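You operate a simulated robot arm through the tools that you are given. There is no shell and no other tool. Be economical: measure what you need, move in short steps, check, and stop when the job is done.

The job below is to be done with a simulated robot arm. You get a single attempt, and the scene is never put back.

Task
Fetch the blue block and set it on top of the green lidded pot on the top of the test bench.

Only the result counts: the job must be done as asked and must still hold three seconds after the hand-in. Knocking over, shifting, dropping, spilling or breaking anything else fails it.

Robot
A 6-joint arm with a two-finger parallel gripper, fixed in place. Base frame: the origin is at the foot of the arm, x ahead of it, y to its left, z up; the work surface is at about z = 0. Readings come in m, degrees, newtons and seconds.
With the tool pointing down near the work surface it reaches from about 0.14 to 0.58 m from the base axis. Its first joint turns from -66.0 to 66.0 degrees. Payload 2.1 kg.
The TCP is the grasp point between the finger pads, 0.03 m short of the fingertips. In the tool frame z runs along the fingers and y along their closing line. The gripper opens to 0.094 m. The fingers are 0.028 m wide and 0.01 m thick; the gripper's body (0.05 by 0.096 m) begins 0.055 m behind the TCP.
Orientation is that of the tool frame in the base frame, as a unit quaternion [w, x, y, z]. With the fingers straight down and closing along the base's y, the tool's x points along the base's -x, its y along +y and its z along -z.

Tools
- The arm moves only by the tool servo_tool. Its argument "motion" is a list of rows, each a list of 5 numbers: the opening, from 0 (shut) to 1 (fully open), then the shift along the tool's x, y, z in units of 25 mm (1.0 is 25 mm), then the turn about the tool's z in units of 4 degrees (1.0 is 4 degrees). In form: [[jaw, tx, ty, tz, twist], ...]. A call has 1 to 10 rows; each row shifts and turns the commanded pose from where the row before left it, along the tool's axes as they then stand. A call with a number of a shift or a turn outside -1 to 1 is refused whole. A row lasts 0.2 s, in which the tool goes at most 0.05 m and 8.6 degrees; a call with a longer step from one row to the next is refused whole, and so is a gripper value outside its range. Where a pose cannot be reached the arm comes as near as it can. A force on the tool above 40 N (or 10 N above the force at the start of the call, whichever is more), or a blocked arm, ends the call early, and 0.2 s more pass. The fingers move at their own pace (about 0.072 m/s each) and stop on an object; they squeeze with about 37 N. The grip force told is the motor's: it shows also when the fingers shut on nothing. Time passes only in rows, and 0.2 s behind the last, so rows that do not move let the fingers close. It gives the time, the measured TCP pose, the force on the tool (base axes), the opening and the grip force at its end, in the units of the frame above (readings bear some noise), and new pictures: "pictures" is both (left out), scene, wrist or none.
- Cameras (640 x 400 px; columns grow to the right, rows downward): "scene" is fixed at [0.0217, -0.3728, 0.4713]; the picture's right is [0.89, -0.45, 0.00], its down [-0.29, -0.58, -0.76] and it looks along [0.34, 0.68, -0.65] (base axes); focal length 322 px, centre (320, 200). "wrist" rides on the gripper at [-0.037, 0, -0.058] in the tool frame; the picture's right is [0.00, -1.00, 0.00], its down [0.97, 0.00, -0.24] and it looks along [0.24, 0.00, 0.97] (tool axes); focal length 218 px, centre (320, 200). There is no depth. A picture from a camera that has moved, and an enlarged one, comes with that camera's place and axes in the base frame and with its lens. The place of the scene camera against the robot may be out by one fixed shift of up to 0.025 m in any direction.
- close_up(camera, box): a new picture of the part [left, top, right, bottom] of that camera's present view, enlarged. It takes no simulated time.
- sign_off(): hands the job in; it is judged then, once.

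Go step by step. Nothing tells you positions but the pictures and the camera data: compare them with the known pose of the tool, close in by small moves and look again before you grip or let go. The budget is 90 turns and 170 pictures, counting those below and the enlarged ones. Unless the task says otherwise, let go and move clear before handing in, and close with one line.

The tools are called after "Emit:" as name(argument=value, ...) on one line, values as JSON. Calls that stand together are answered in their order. servo_tool: Moves the arm, as the interface text tells. Its arguments: {"type":"object","properties":{"motion":{"type":"array","items":{"type":"array","items":{"type":"number"}}},"pictures":{"type":"string","enum":["both","scene","wrist","none"]}},"required":["motion"]} The other tools are called the same way: close_up (camera, box) takes an enlarged picture of a part of a camera's view; sign_off () hands the job in.

At the start:

```text
clock: 0.0
ee_pos: [0.3018, -0.05, 0.1996]
tcp_rot: [0.001, 0.0, 1.0, 0.001]
ft_force: [-0.2, 0.1, -0.7]
grip_width: 0.0942
finger_force: 0.1
```

scene: 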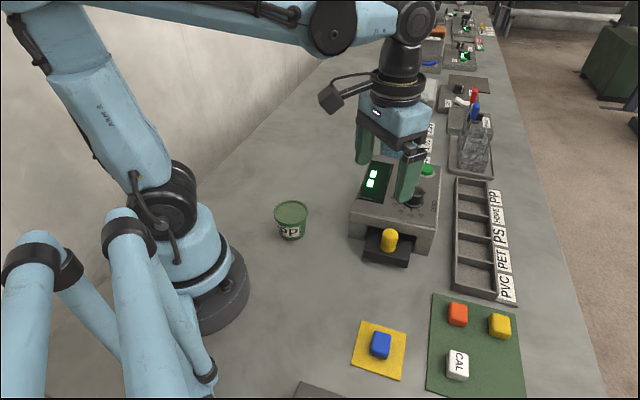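
wrist: 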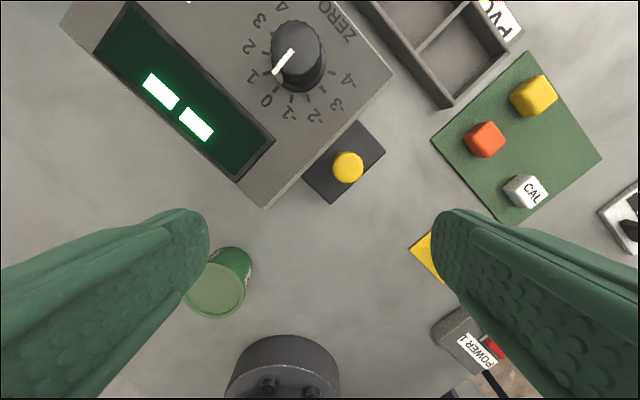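

I see the blue block on a yellow mat at the front right and a green pot labelled PP on the bench. I'll enlarge the picture to check details before moving.

Emit:
close_up(camera="scene", box=[240, 180, 460, 390])

Emit:
close_up(camera="scene", box=[380, 0, 520, 190])

```text
1.90 times, centred on (350, 285) of scene
camera zoom: at [0.0217, -0.3728, 0.4713], right [0.89, -0.45, 0.0], down [-0.29, -0.58, -0.76], along [0.34, 0.68, -0.65], focal length 613 px, centre (263, 38)
```

zoom: 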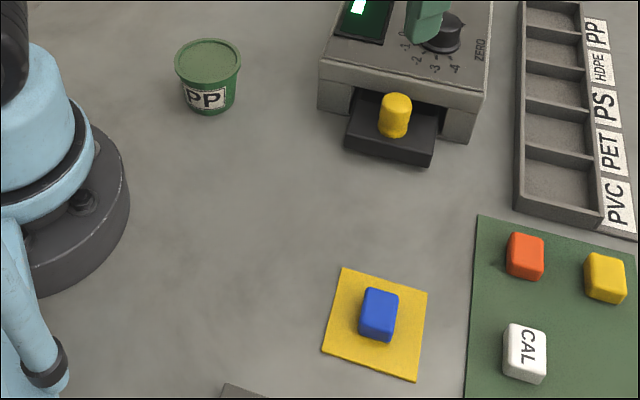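

```text
2.11 times, centred on (450, 95) of scene
camera zoom: at [0.0217, -0.3728, 0.4713], right [0.89, -0.45, 0.0], down [-0.29, -0.58, -0.76], along [0.34, 0.68, -0.65], focal length 677 px, centre (46, 421)
```

zoom: 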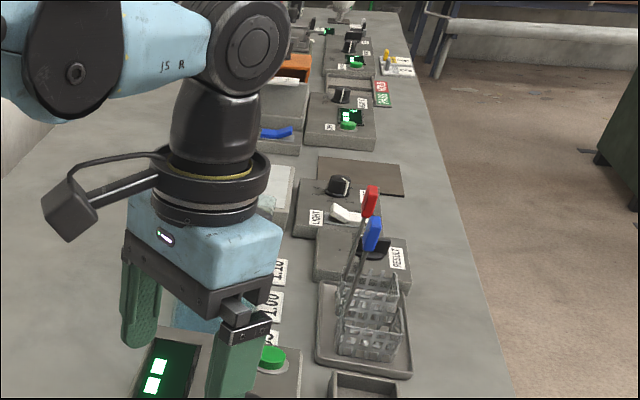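

The pot is near (0.186, 0.065) and the blue block near (0.21, -0.21). I'll move high above the block, keeping the gripper open, for a better wrist view.

Emit:
servo_tool(motion=[[1, 0.55, -0.93, 0, 0], [1, 0.55, -0.93, 0, 0], [1, 0.55, -0.93, 0, 0], [1, 0.55, -0.93, 0, 0], [1, 0.55, -0.93, 0, 0], [1, 0.55, -0.93, 0, 0], [1, 0, 0, 0, 0]])

```text
clock: 1.6
ee_pos: [0.2201, -0.1891, 0.1992]
tcp_rot: [0.0, 0.0, 1.0, 0.0]
ft_force: [0.6, -1.0, -0.2]
grip_width: 0.094
finger_force: 0.0
camera wrist: at [0.2571, -0.1898, 0.2575], right [0.0, -1.0, 0.0], down [-0.97, 0.0, 0.24], along [-0.24, 0.0, -0.97], focal length 218 px, centre (320, 200)
```

scene: 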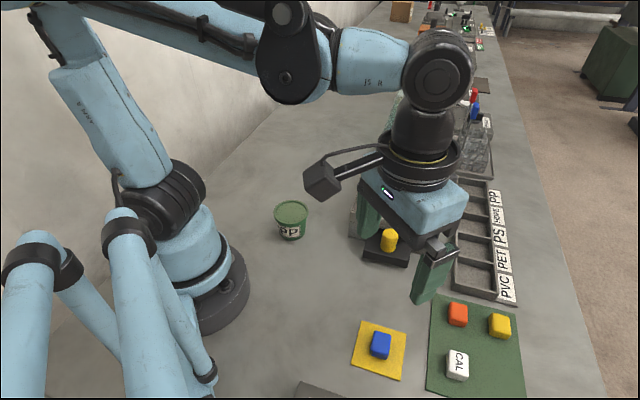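
wrist: 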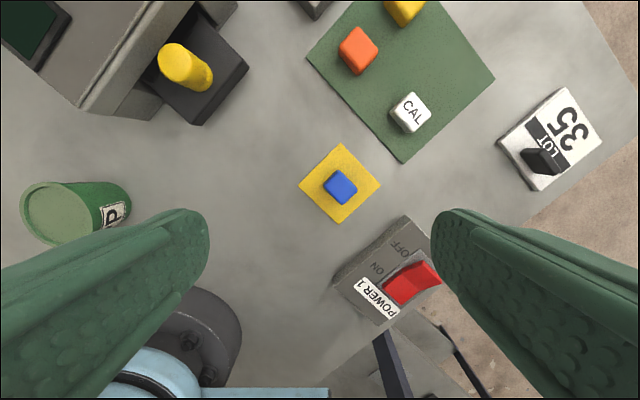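

The block is near (0.213, -0.213), rotated relative to the tool, with a power switch nearby. I'll enlarge for its orientation.

Emit:
close_up(camera="wrist", box=[260, 120, 460, 320])

Emit:
close_up(camera="wrist", box=[300, 145, 390, 225])

Emit:
close_up(camera="wrist", box=[0, 160, 160, 260])

```text
2.00 times, centred on (360, 220) of wrist
camera zoom: at [0.2571, -0.1898, 0.2575], right [0.0, -1.0, 0.0], down [-0.97, 0.0, 0.24], along [-0.24, 0.0, -0.97], focal length 436 px, centre (240, 160)
```

zoom: 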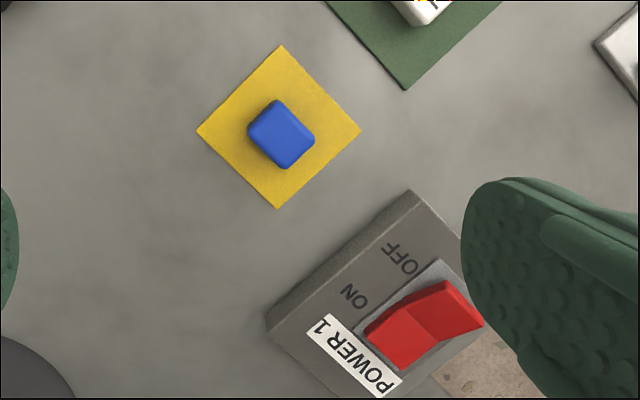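

```text
5.00 times, centred on (345, 185) of wrist
camera zoom: at [0.2571, -0.1898, 0.2575], right [0.0, -1.0, 0.0], down [-0.97, 0.0, 0.24], along [-0.24, 0.0, -0.97], focal length 1091 px, centre (195, 275)
```

zoom: 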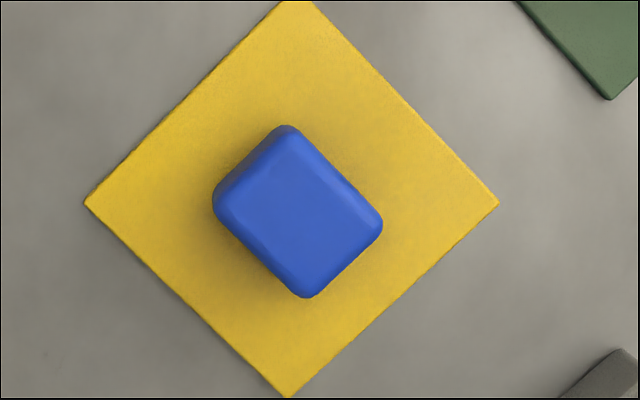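

```text
4.00 times, centred on (80, 210) of wrist
camera zoom: at [0.2571, -0.1898, 0.2575], right [0.0, -1.0, 0.0], down [-0.97, 0.0, 0.24], along [-0.24, 0.0, -0.97], focal length 873 px, centre (1280, 160)
```

zoom: 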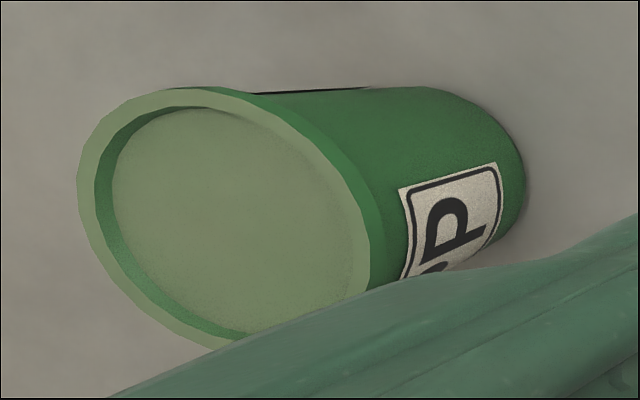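

The block sits at about 45° and is narrower along the image's lower-left/upper-right diagonal. I'll centre over it, twist -45° and come down partway.

Emit:
servo_tool(motion=[[1, 0.28, -0.95, 0, 0], [1, 0, 0, 0, -1], [1, 0, 0, 0, -1], [1, 0, 0, 0, -1], [1, 0, 0, 0, -1], [1, 0, 0, 0, -1], [1, 0, 0, 0, -1], [1, 0, 0, 0, -1], [1, 0, 0, 0, -1], [1, 0, 0, 0, -1]], pictures="none")

Emit:
servo_tool(motion=[[0.8, 0, 0, 0, -1], [0.8, 0, 0, 0, -1], [0.8, 0, 0, 1, 0], [0.8, 0, 0, 1, 0], [0.8, 0, 0, 1, 0], [0.8, 0, 0, 0, 0]])

```text
clock: 3.8
ee_pos: [0.2135, -0.2127, 0.2]
tcp_rot: [0.0, -0.31, 0.951, 0.0]
ft_force: [0.8, 0.2, 0.2]
grip_width: 0.0939
finger_force: 0.1
```

```text
clock: 5.2
ee_pos: [0.2125, -0.215, 0.124]
tcp_rot: [0.0, -0.374, 0.927, 0.0]
ft_force: [-0.2, 0.9, 0.5]
grip_width: 0.0753
finger_force: 0.1
camera wrist: at [0.2393, -0.1886, 0.1829], right [0.69, -0.72, 0.0], down [-0.7, -0.67, 0.24], along [-0.17, -0.17, -0.97], focal length 218 px, centre (320, 200)
```

scene: 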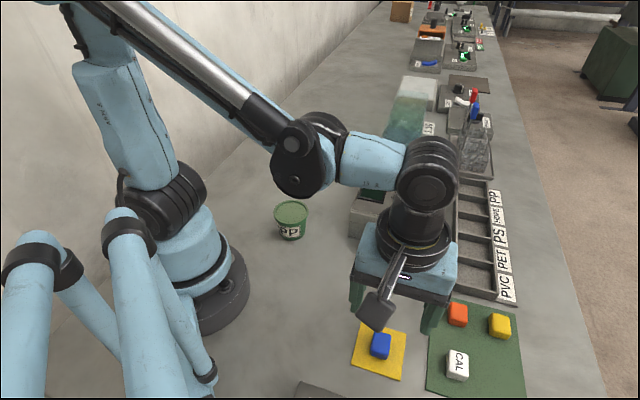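
wrist: 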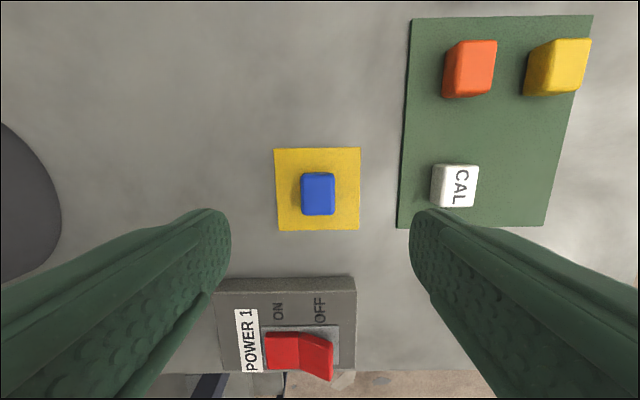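

The tool is aligned with the block, about 2–3 mm off along tool x. I'll correct that and descend to just above the block.

Emit:
servo_tool(motion=[[0.8, -0.1, 0, 0.9, 0], [0.8, 0, 0, 0.9, 0], [0.8, 0, 0, 0.7, 0], [0.8, 0, 0, 0, 0]])

Emit:
close_up(camera="scene", box=[320, 280, 460, 400])

```text
clock: 6.2
ee_pos: [0.2145, -0.2122, 0.0612]
tcp_rot: [-0.001, -0.374, 0.927, 0.0]
ft_force: [1.0, -0.5, -0.1]
grip_width: 0.0749
finger_force: 0.1
camera wrist: at [0.2419, -0.1869, 0.1208], right [0.69, -0.72, 0.0], down [-0.7, -0.67, 0.24], along [-0.17, -0.17, -0.97], focal length 218 px, centre (320, 200)
```

scene: 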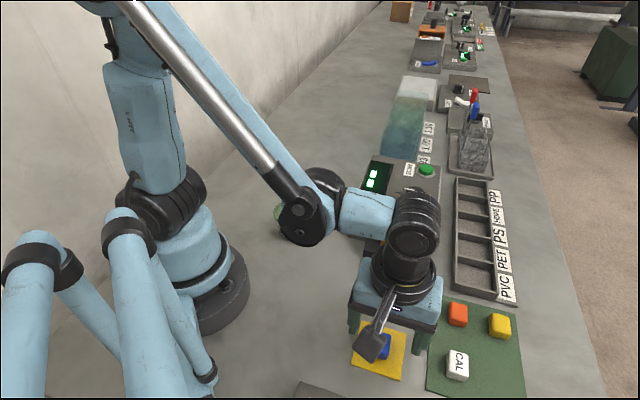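
wrist: 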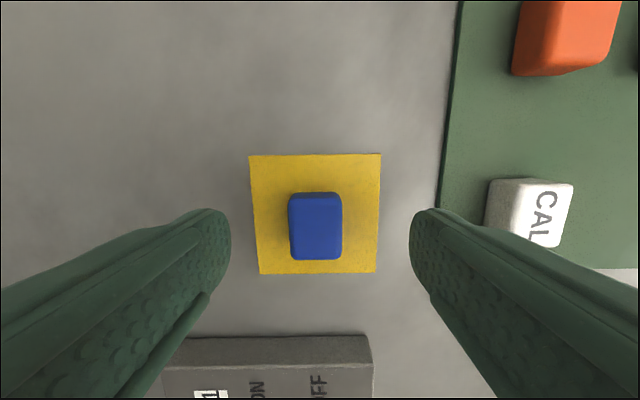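

```text
3.33 times, centred on (390, 340) of scene
camera zoom: at [0.0217, -0.3728, 0.4713], right [0.89, -0.45, 0.0], down [-0.29, -0.58, -0.76], along [0.34, 0.68, -0.65], focal length 1072 px, centre (87, -267)
```

zoom: 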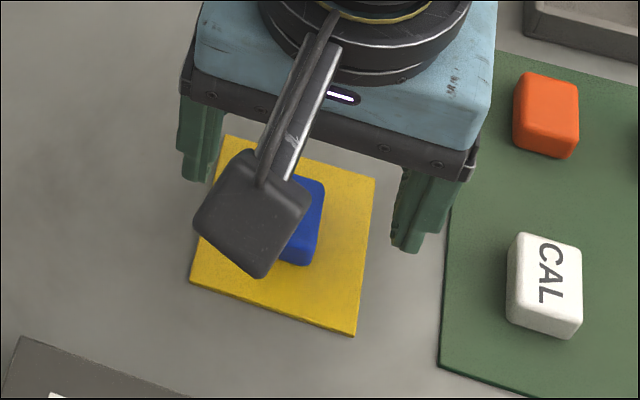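

The block is centred within 1 mm. I'll lower so the fingertips are about 7 mm above the bench, then close.

Emit:
servo_tool(motion=[[0.8, 0, 0.02, 0.5, 0], [0.8, 0, 0, 0.47, 0], [0.8, 0, 0, 0, 0], [0, 0, 0, 0, 0], [0, 0, 0, 0, 0], [0, 0, 0, 0, 0], [0, 0, 0, 0, 0], [0, 0, 0, 0, 0]])

```text
clock: 8.0
ee_pos: [0.2153, -0.2107, 0.0376]
tcp_rot: [0.001, -0.374, 0.927, 0.0]
ft_force: [-0.4, 0.4, 0.5]
grip_width: 0.0246
finger_force: 36.7
camera wrist: at [0.2414, -0.186, 0.0969], right [0.69, -0.72, 0.0], down [-0.7, -0.67, 0.24], along [-0.17, -0.17, -0.97], focal length 218 px, centre (320, 200)
```

scene: 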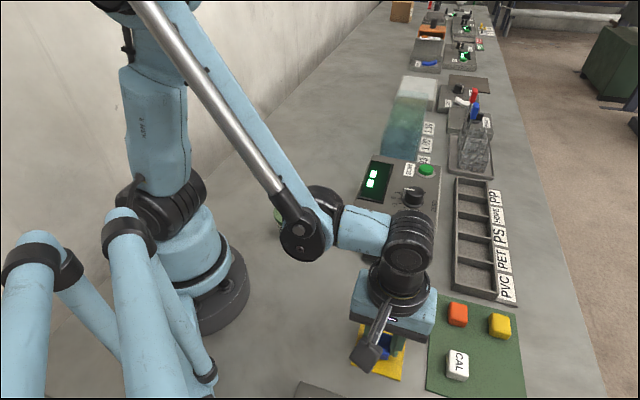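
wrist: 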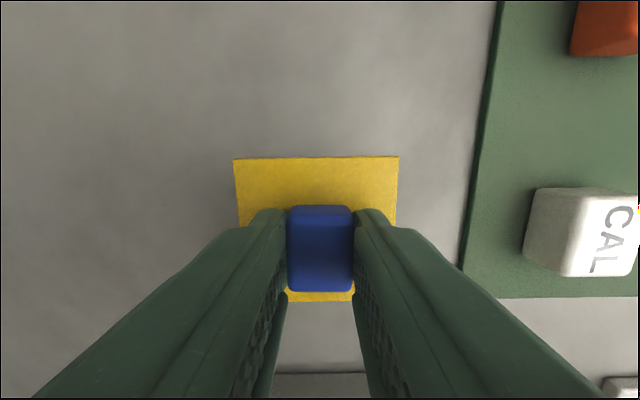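

The block is gripped (24.6 mm wide). Next I lift straight up and carry it to near the pot for a look.

Emit:
servo_tool(motion=[[0, 0, 0, -0.5, 0], [0, 0, 0, -0.9, 0], [0, 0, 0, -1, 0], [0, 0, 0, -1, 0], [0, 0, 0, -1, 0], [0, 0, 0, -0.6, 0], [0, 0, 0, 0, 0]], pictures="scene")

Emit:
servo_tool(motion=[[0, -0.72, 0.9, 0, 0], [0, -0.72, 0.9, 0, 0], [0, -0.72, 0.9, 0, 0], [0, -0.72, 0.9, 0, 0], [0, -0.72, 0.9, 0, 0], [0, -0.72, 0.9, 0, 0], [0, -0.72, 0.9, 0, 0], [0, -0.72, 0.9, 0, 0], [0, 0, 0, 0, 0]])

```text
clock: 9.6
ee_pos: [0.2147, -0.2103, 0.1619]
tcp_rot: [-0.001, -0.374, 0.927, -0.001]
ft_force: [0.3, -0.2, 0.1]
grip_width: 0.0243
finger_force: 36.9
```

scene: 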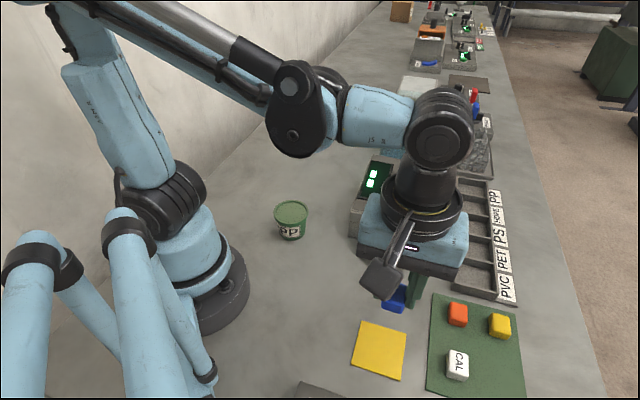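

```text
clock: 11.6
ee_pos: [0.1932, 0.0186, 0.1621]
tcp_rot: [0.0, -0.374, 0.927, 0.0]
ft_force: [-0.2, 0.6, -1.1]
grip_width: 0.0243
finger_force: 37.0
camera wrist: at [0.2197, 0.0437, 0.2212], right [0.69, -0.72, 0.0], down [-0.7, -0.67, 0.24], along [-0.17, -0.17, -0.97], focal length 218 px, centre (320, 200)
```

scene: 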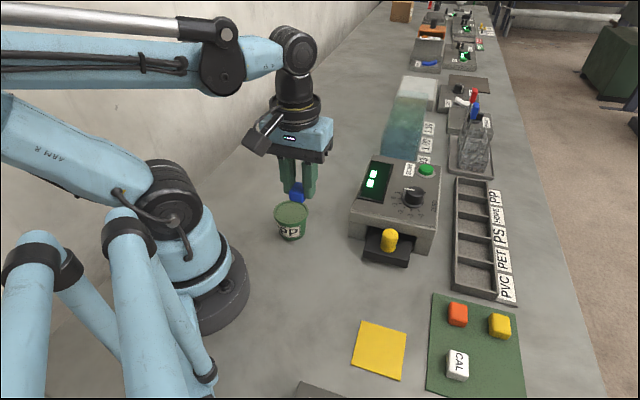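
wrist: 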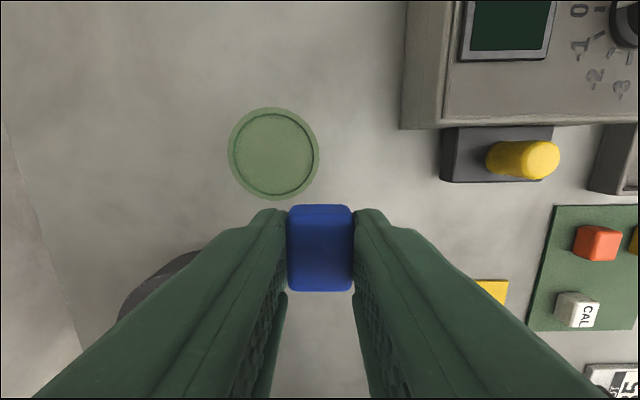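

The lid is a large recessed disc near (0.192, 0.065), which fits the block comfortably. I'll move over it and check.

Emit:
servo_tool(motion=[[0, -0.62, 0.67, 0, 0], [0, -0.62, 0.67, 0, 0], [0, 0, 0, 0.8, 0], [0, 0, 0, 0, 0]])

Emit:
close_up(camera="scene", box=[230, 130, 370, 260])

```text
clock: 12.6
ee_pos: [0.1928, 0.0646, 0.1417]
tcp_rot: [0.0, -0.375, 0.927, 0.0]
ft_force: [-0.7, 0.0, 0.1]
grip_width: 0.0244
finger_force: 36.5
camera wrist: at [0.2191, 0.0896, 0.2015], right [0.69, -0.72, 0.0], down [-0.7, -0.67, 0.24], along [-0.17, -0.17, -0.97], focal length 218 px, centre (320, 200)
```

scene: 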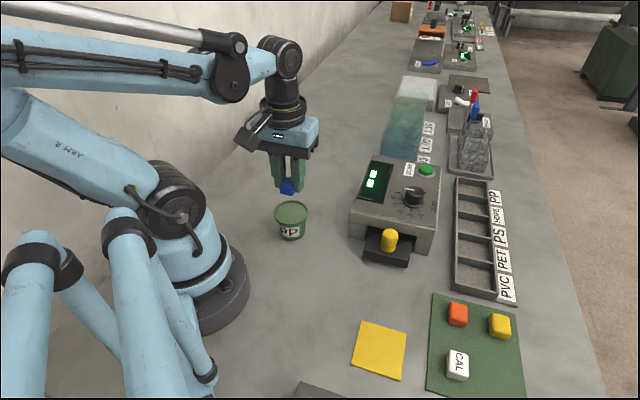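
wrist: 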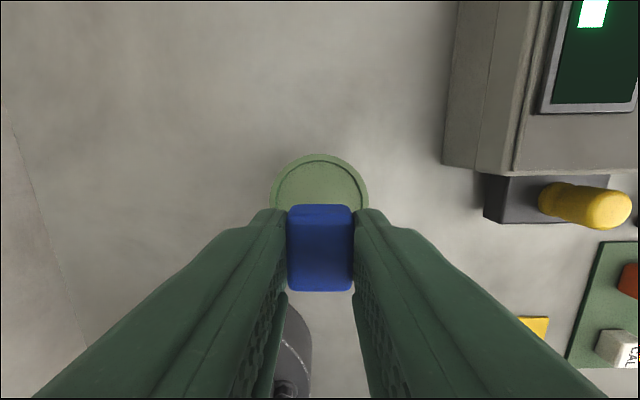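

```text
3.08 times, centred on (300, 195) of scene
camera zoom: at [0.0217, -0.3728, 0.4713], right [0.89, -0.45, 0.0], down [-0.29, -0.58, -0.76], along [0.34, 0.68, -0.65], focal length 990 px, centre (382, 215)
```

zoom: 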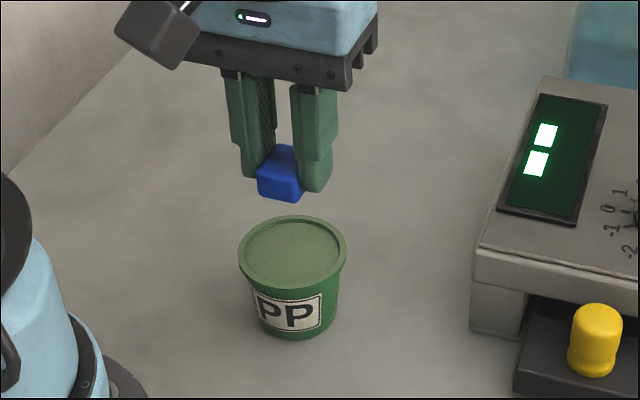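

The block is centred over the lid, with the rim at about z = 0.058. I'll descend to roughly 1 cm above and check.

Emit:
servo_tool(motion=[[0, 0, 0, 0.6, 0], [0, 0, 0, 0.6, 0], [0, 0, 0, 0.3, 0], [0, 0, 0, 0, 0]], pictures="wrist")

Emit:
close_up(camera="scene", box=[250, 160, 340, 250])

```text
clock: 13.6
ee_pos: [0.1936, 0.0637, 0.1057]
tcp_rot: [0.0, -0.374, 0.927, 0.0]
ft_force: [-1.1, 0.3, -0.7]
grip_width: 0.0244
finger_force: 37.1
camera wrist: at [0.2189, 0.0895, 0.1639], right [0.69, -0.72, 0.0], down [-0.7, -0.67, 0.24], along [-0.17, -0.17, -0.97], focal length 218 px, centre (320, 200)
```

wrist: 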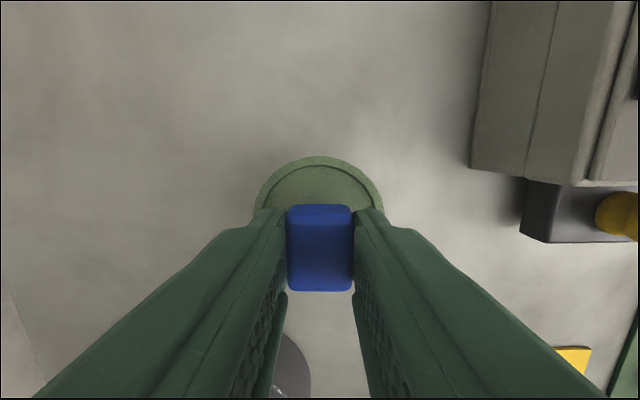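

```text
4.44 times, centred on (295, 205) of scene
camera zoom: at [0.0217, -0.3728, 0.4713], right [0.89, -0.45, 0.0], down [-0.29, -0.58, -0.76], along [0.34, 0.68, -0.65], focal length 1430 px, centre (431, 178)
```

zoom: 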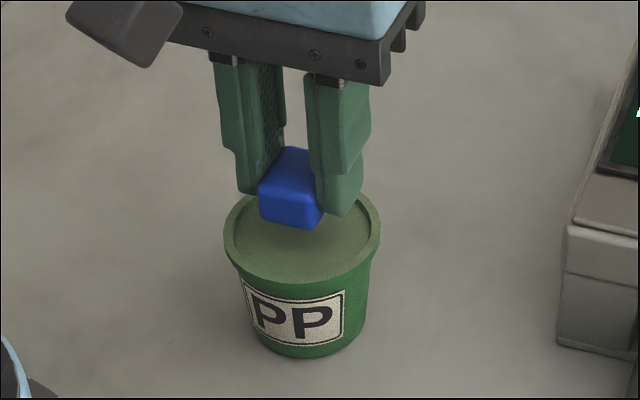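

About 15–20 mm remain by my estimate. I'll lower in small steps, watching force and the picture.

Emit:
servo_tool(motion=[[0, 0, 0, 0.25, 0], [0, 0, 0, 0.2, 0], [0, 0, 0, 0, 0]], pictures="none")

Emit:
close_up(camera="scene", box=[250, 160, 340, 250])

```text
clock: 14.4
ee_pos: [0.1922, 0.0652, 0.0937]
tcp_rot: [0.001, -0.374, 0.927, 0.001]
ft_force: [0.2, 0.4, -0.3]
grip_width: 0.0245
finger_force: 37.3
```

```text
4.44 times, centred on (295, 205) of scene
camera zoom: at [0.0217, -0.3728, 0.4713], right [0.89, -0.45, 0.0], down [-0.29, -0.58, -0.76], along [0.34, 0.68, -0.65], focal length 1430 px, centre (431, 178)
```

zoom: 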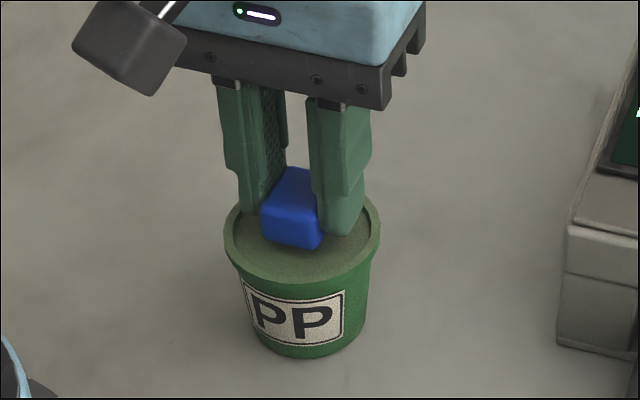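

Still clear of the floor by a few millimetres. I'll continue in ~2 mm steps.

Emit:
servo_tool(motion=[[0, 0, 0, 0.1, 0], [0, 0, 0, 0.06, 0], [0, 0, 0, 0, 0]], pictures="none")

Emit:
close_up(camera="scene", box=[250, 160, 340, 250])

```text
clock: 15.2
ee_pos: [0.1934, 0.0639, 0.0904]
tcp_rot: [0.0, -0.374, 0.927, 0.0]
ft_force: [-0.4, 0.0, 18.0]
grip_width: 0.0247
finger_force: 37.1
```

```text
4.44 times, centred on (295, 205) of scene
camera zoom: at [0.0217, -0.3728, 0.4713], right [0.89, -0.45, 0.0], down [-0.29, -0.58, -0.76], along [0.34, 0.68, -0.65], focal length 1430 px, centre (431, 178)
```

zoom: 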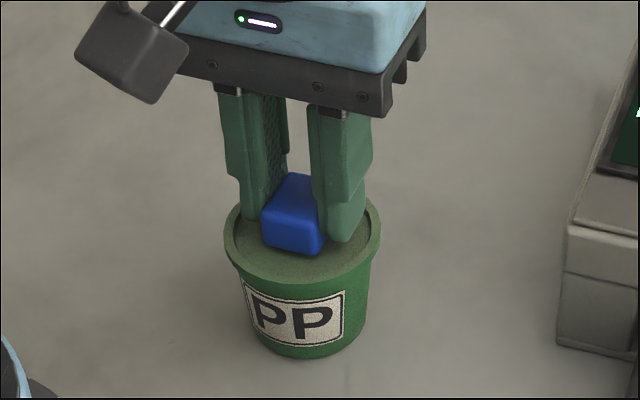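

Contact is made (18 N) and the block sits within the rim. I'll ease off the pressure, then open slightly so the fingers stay clear of the rim.

Emit:
servo_tool(motion=[[0, 0, 0, -0.05, 0], [0, 0, 0, 0, 0]], pictures="none")

Emit:
servo_tool(motion=[[0.36, 0, 0, 0, 0], [0.36, 0, 0, 0, 0], [0.36, 0, 0, 0, 0]], pictures="wrist")

Emit:
close_up(camera="scene", box=[250, 160, 340, 250])

```text
clock: 15.8
ee_pos: [0.1926, 0.063, 0.0914]
tcp_rot: [0.0, -0.375, 0.927, 0.0]
ft_force: [-0.7, 0.0, 0.6]
grip_width: 0.0246
finger_force: 36.9
```

```text
clock: 16.6
ee_pos: [0.1919, 0.0639, 0.0925]
tcp_rot: [0.0, -0.375, 0.927, 0.001]
ft_force: [0.8, -0.6, -0.2]
grip_width: 0.0339
finger_force: 0.0
camera wrist: at [0.219, 0.0893, 0.15], right [0.69, -0.72, 0.0], down [-0.7, -0.67, 0.24], along [-0.17, -0.17, -0.97], focal length 218 px, centre (320, 200)
```

wrist: 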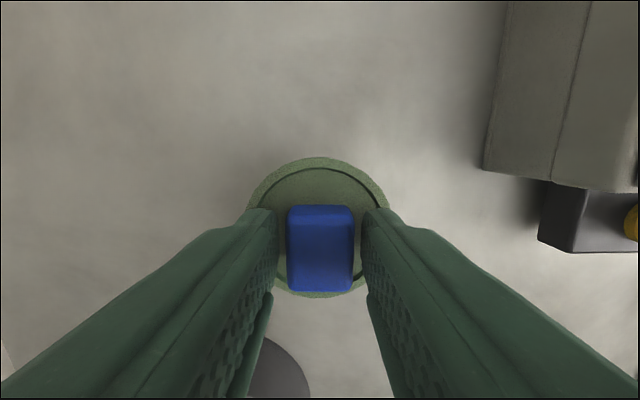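

```text
4.44 times, centred on (295, 205) of scene
camera zoom: at [0.0217, -0.3728, 0.4713], right [0.89, -0.45, 0.0], down [-0.29, -0.58, -0.76], along [0.34, 0.68, -0.65], focal length 1430 px, centre (431, 178)
```

zoom: 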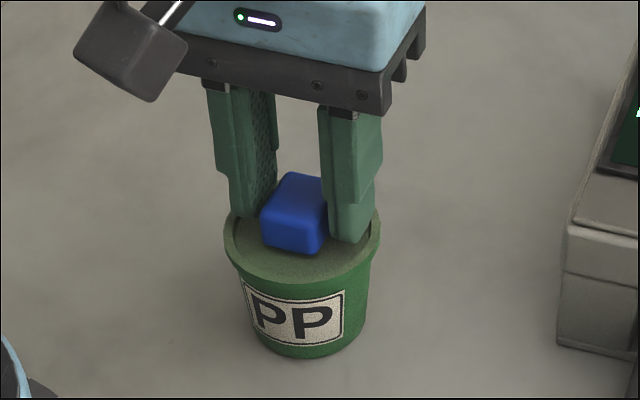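

The block is released and resting on the lid. I'll rise straight up and check.

Emit:
servo_tool(motion=[[0.36, 0, 0, -0.4, 0], [0.36, 0, 0, -0.8, 0], [0.36, 0, 0, -1, 0], [0.36, 0, 0, -1, 0], [0.36, 0, 0, -0.8, 0], [0.36, 0, 0, 0, 0]])

Emit:
close_up(camera="scene", box=[250, 160, 340, 250])

```text
clock: 18.0
ee_pos: [0.1924, 0.0644, 0.1906]
tcp_rot: [0.0, -0.375, 0.927, 0.0]
ft_force: [-0.6, 0.9, -0.4]
grip_width: 0.0339
finger_force: 0.1
camera wrist: at [0.2185, 0.0901, 0.2506], right [0.69, -0.72, 0.0], down [-0.7, -0.67, 0.24], along [-0.17, -0.17, -0.97], focal length 218 px, centre (320, 200)
```

scene: 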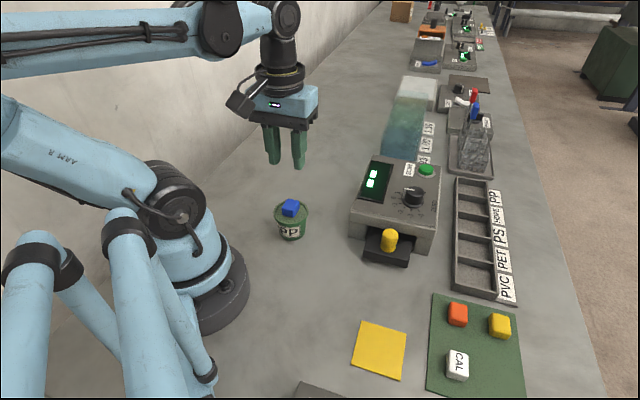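
wrist: 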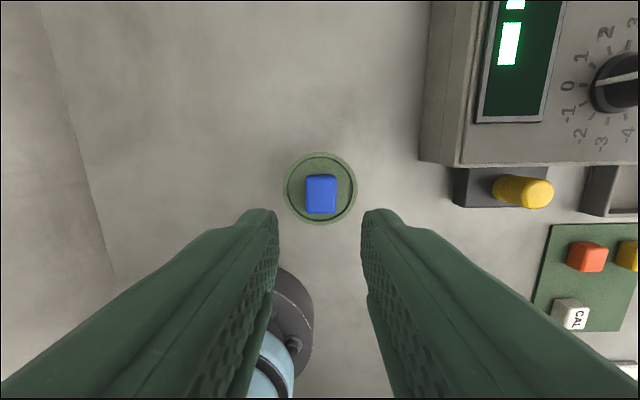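

```text
4.44 times, centred on (295, 205) of scene
camera zoom: at [0.0217, -0.3728, 0.4713], right [0.89, -0.45, 0.0], down [-0.29, -0.58, -0.76], along [0.34, 0.68, -0.65], focal length 1430 px, centre (431, 178)
```

zoom: 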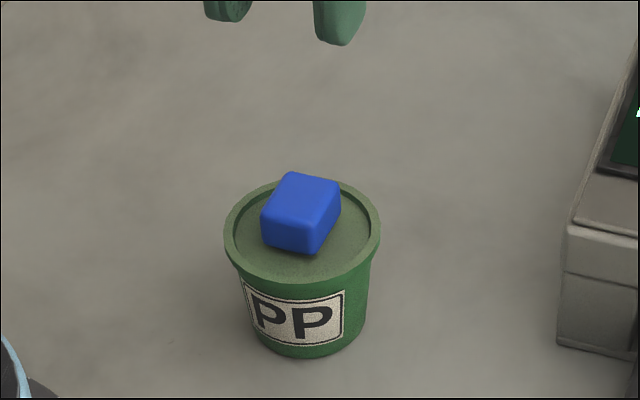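

The block rests flat and near the centre of the pot's lid. The gripper is well clear and nothing else has moved, so I'm handing in.

Emit:
sign_off()

```text
The job is handed in.
```

The blue block is on top of the green lidded pot, the gripper is clear, and the job is handed in.
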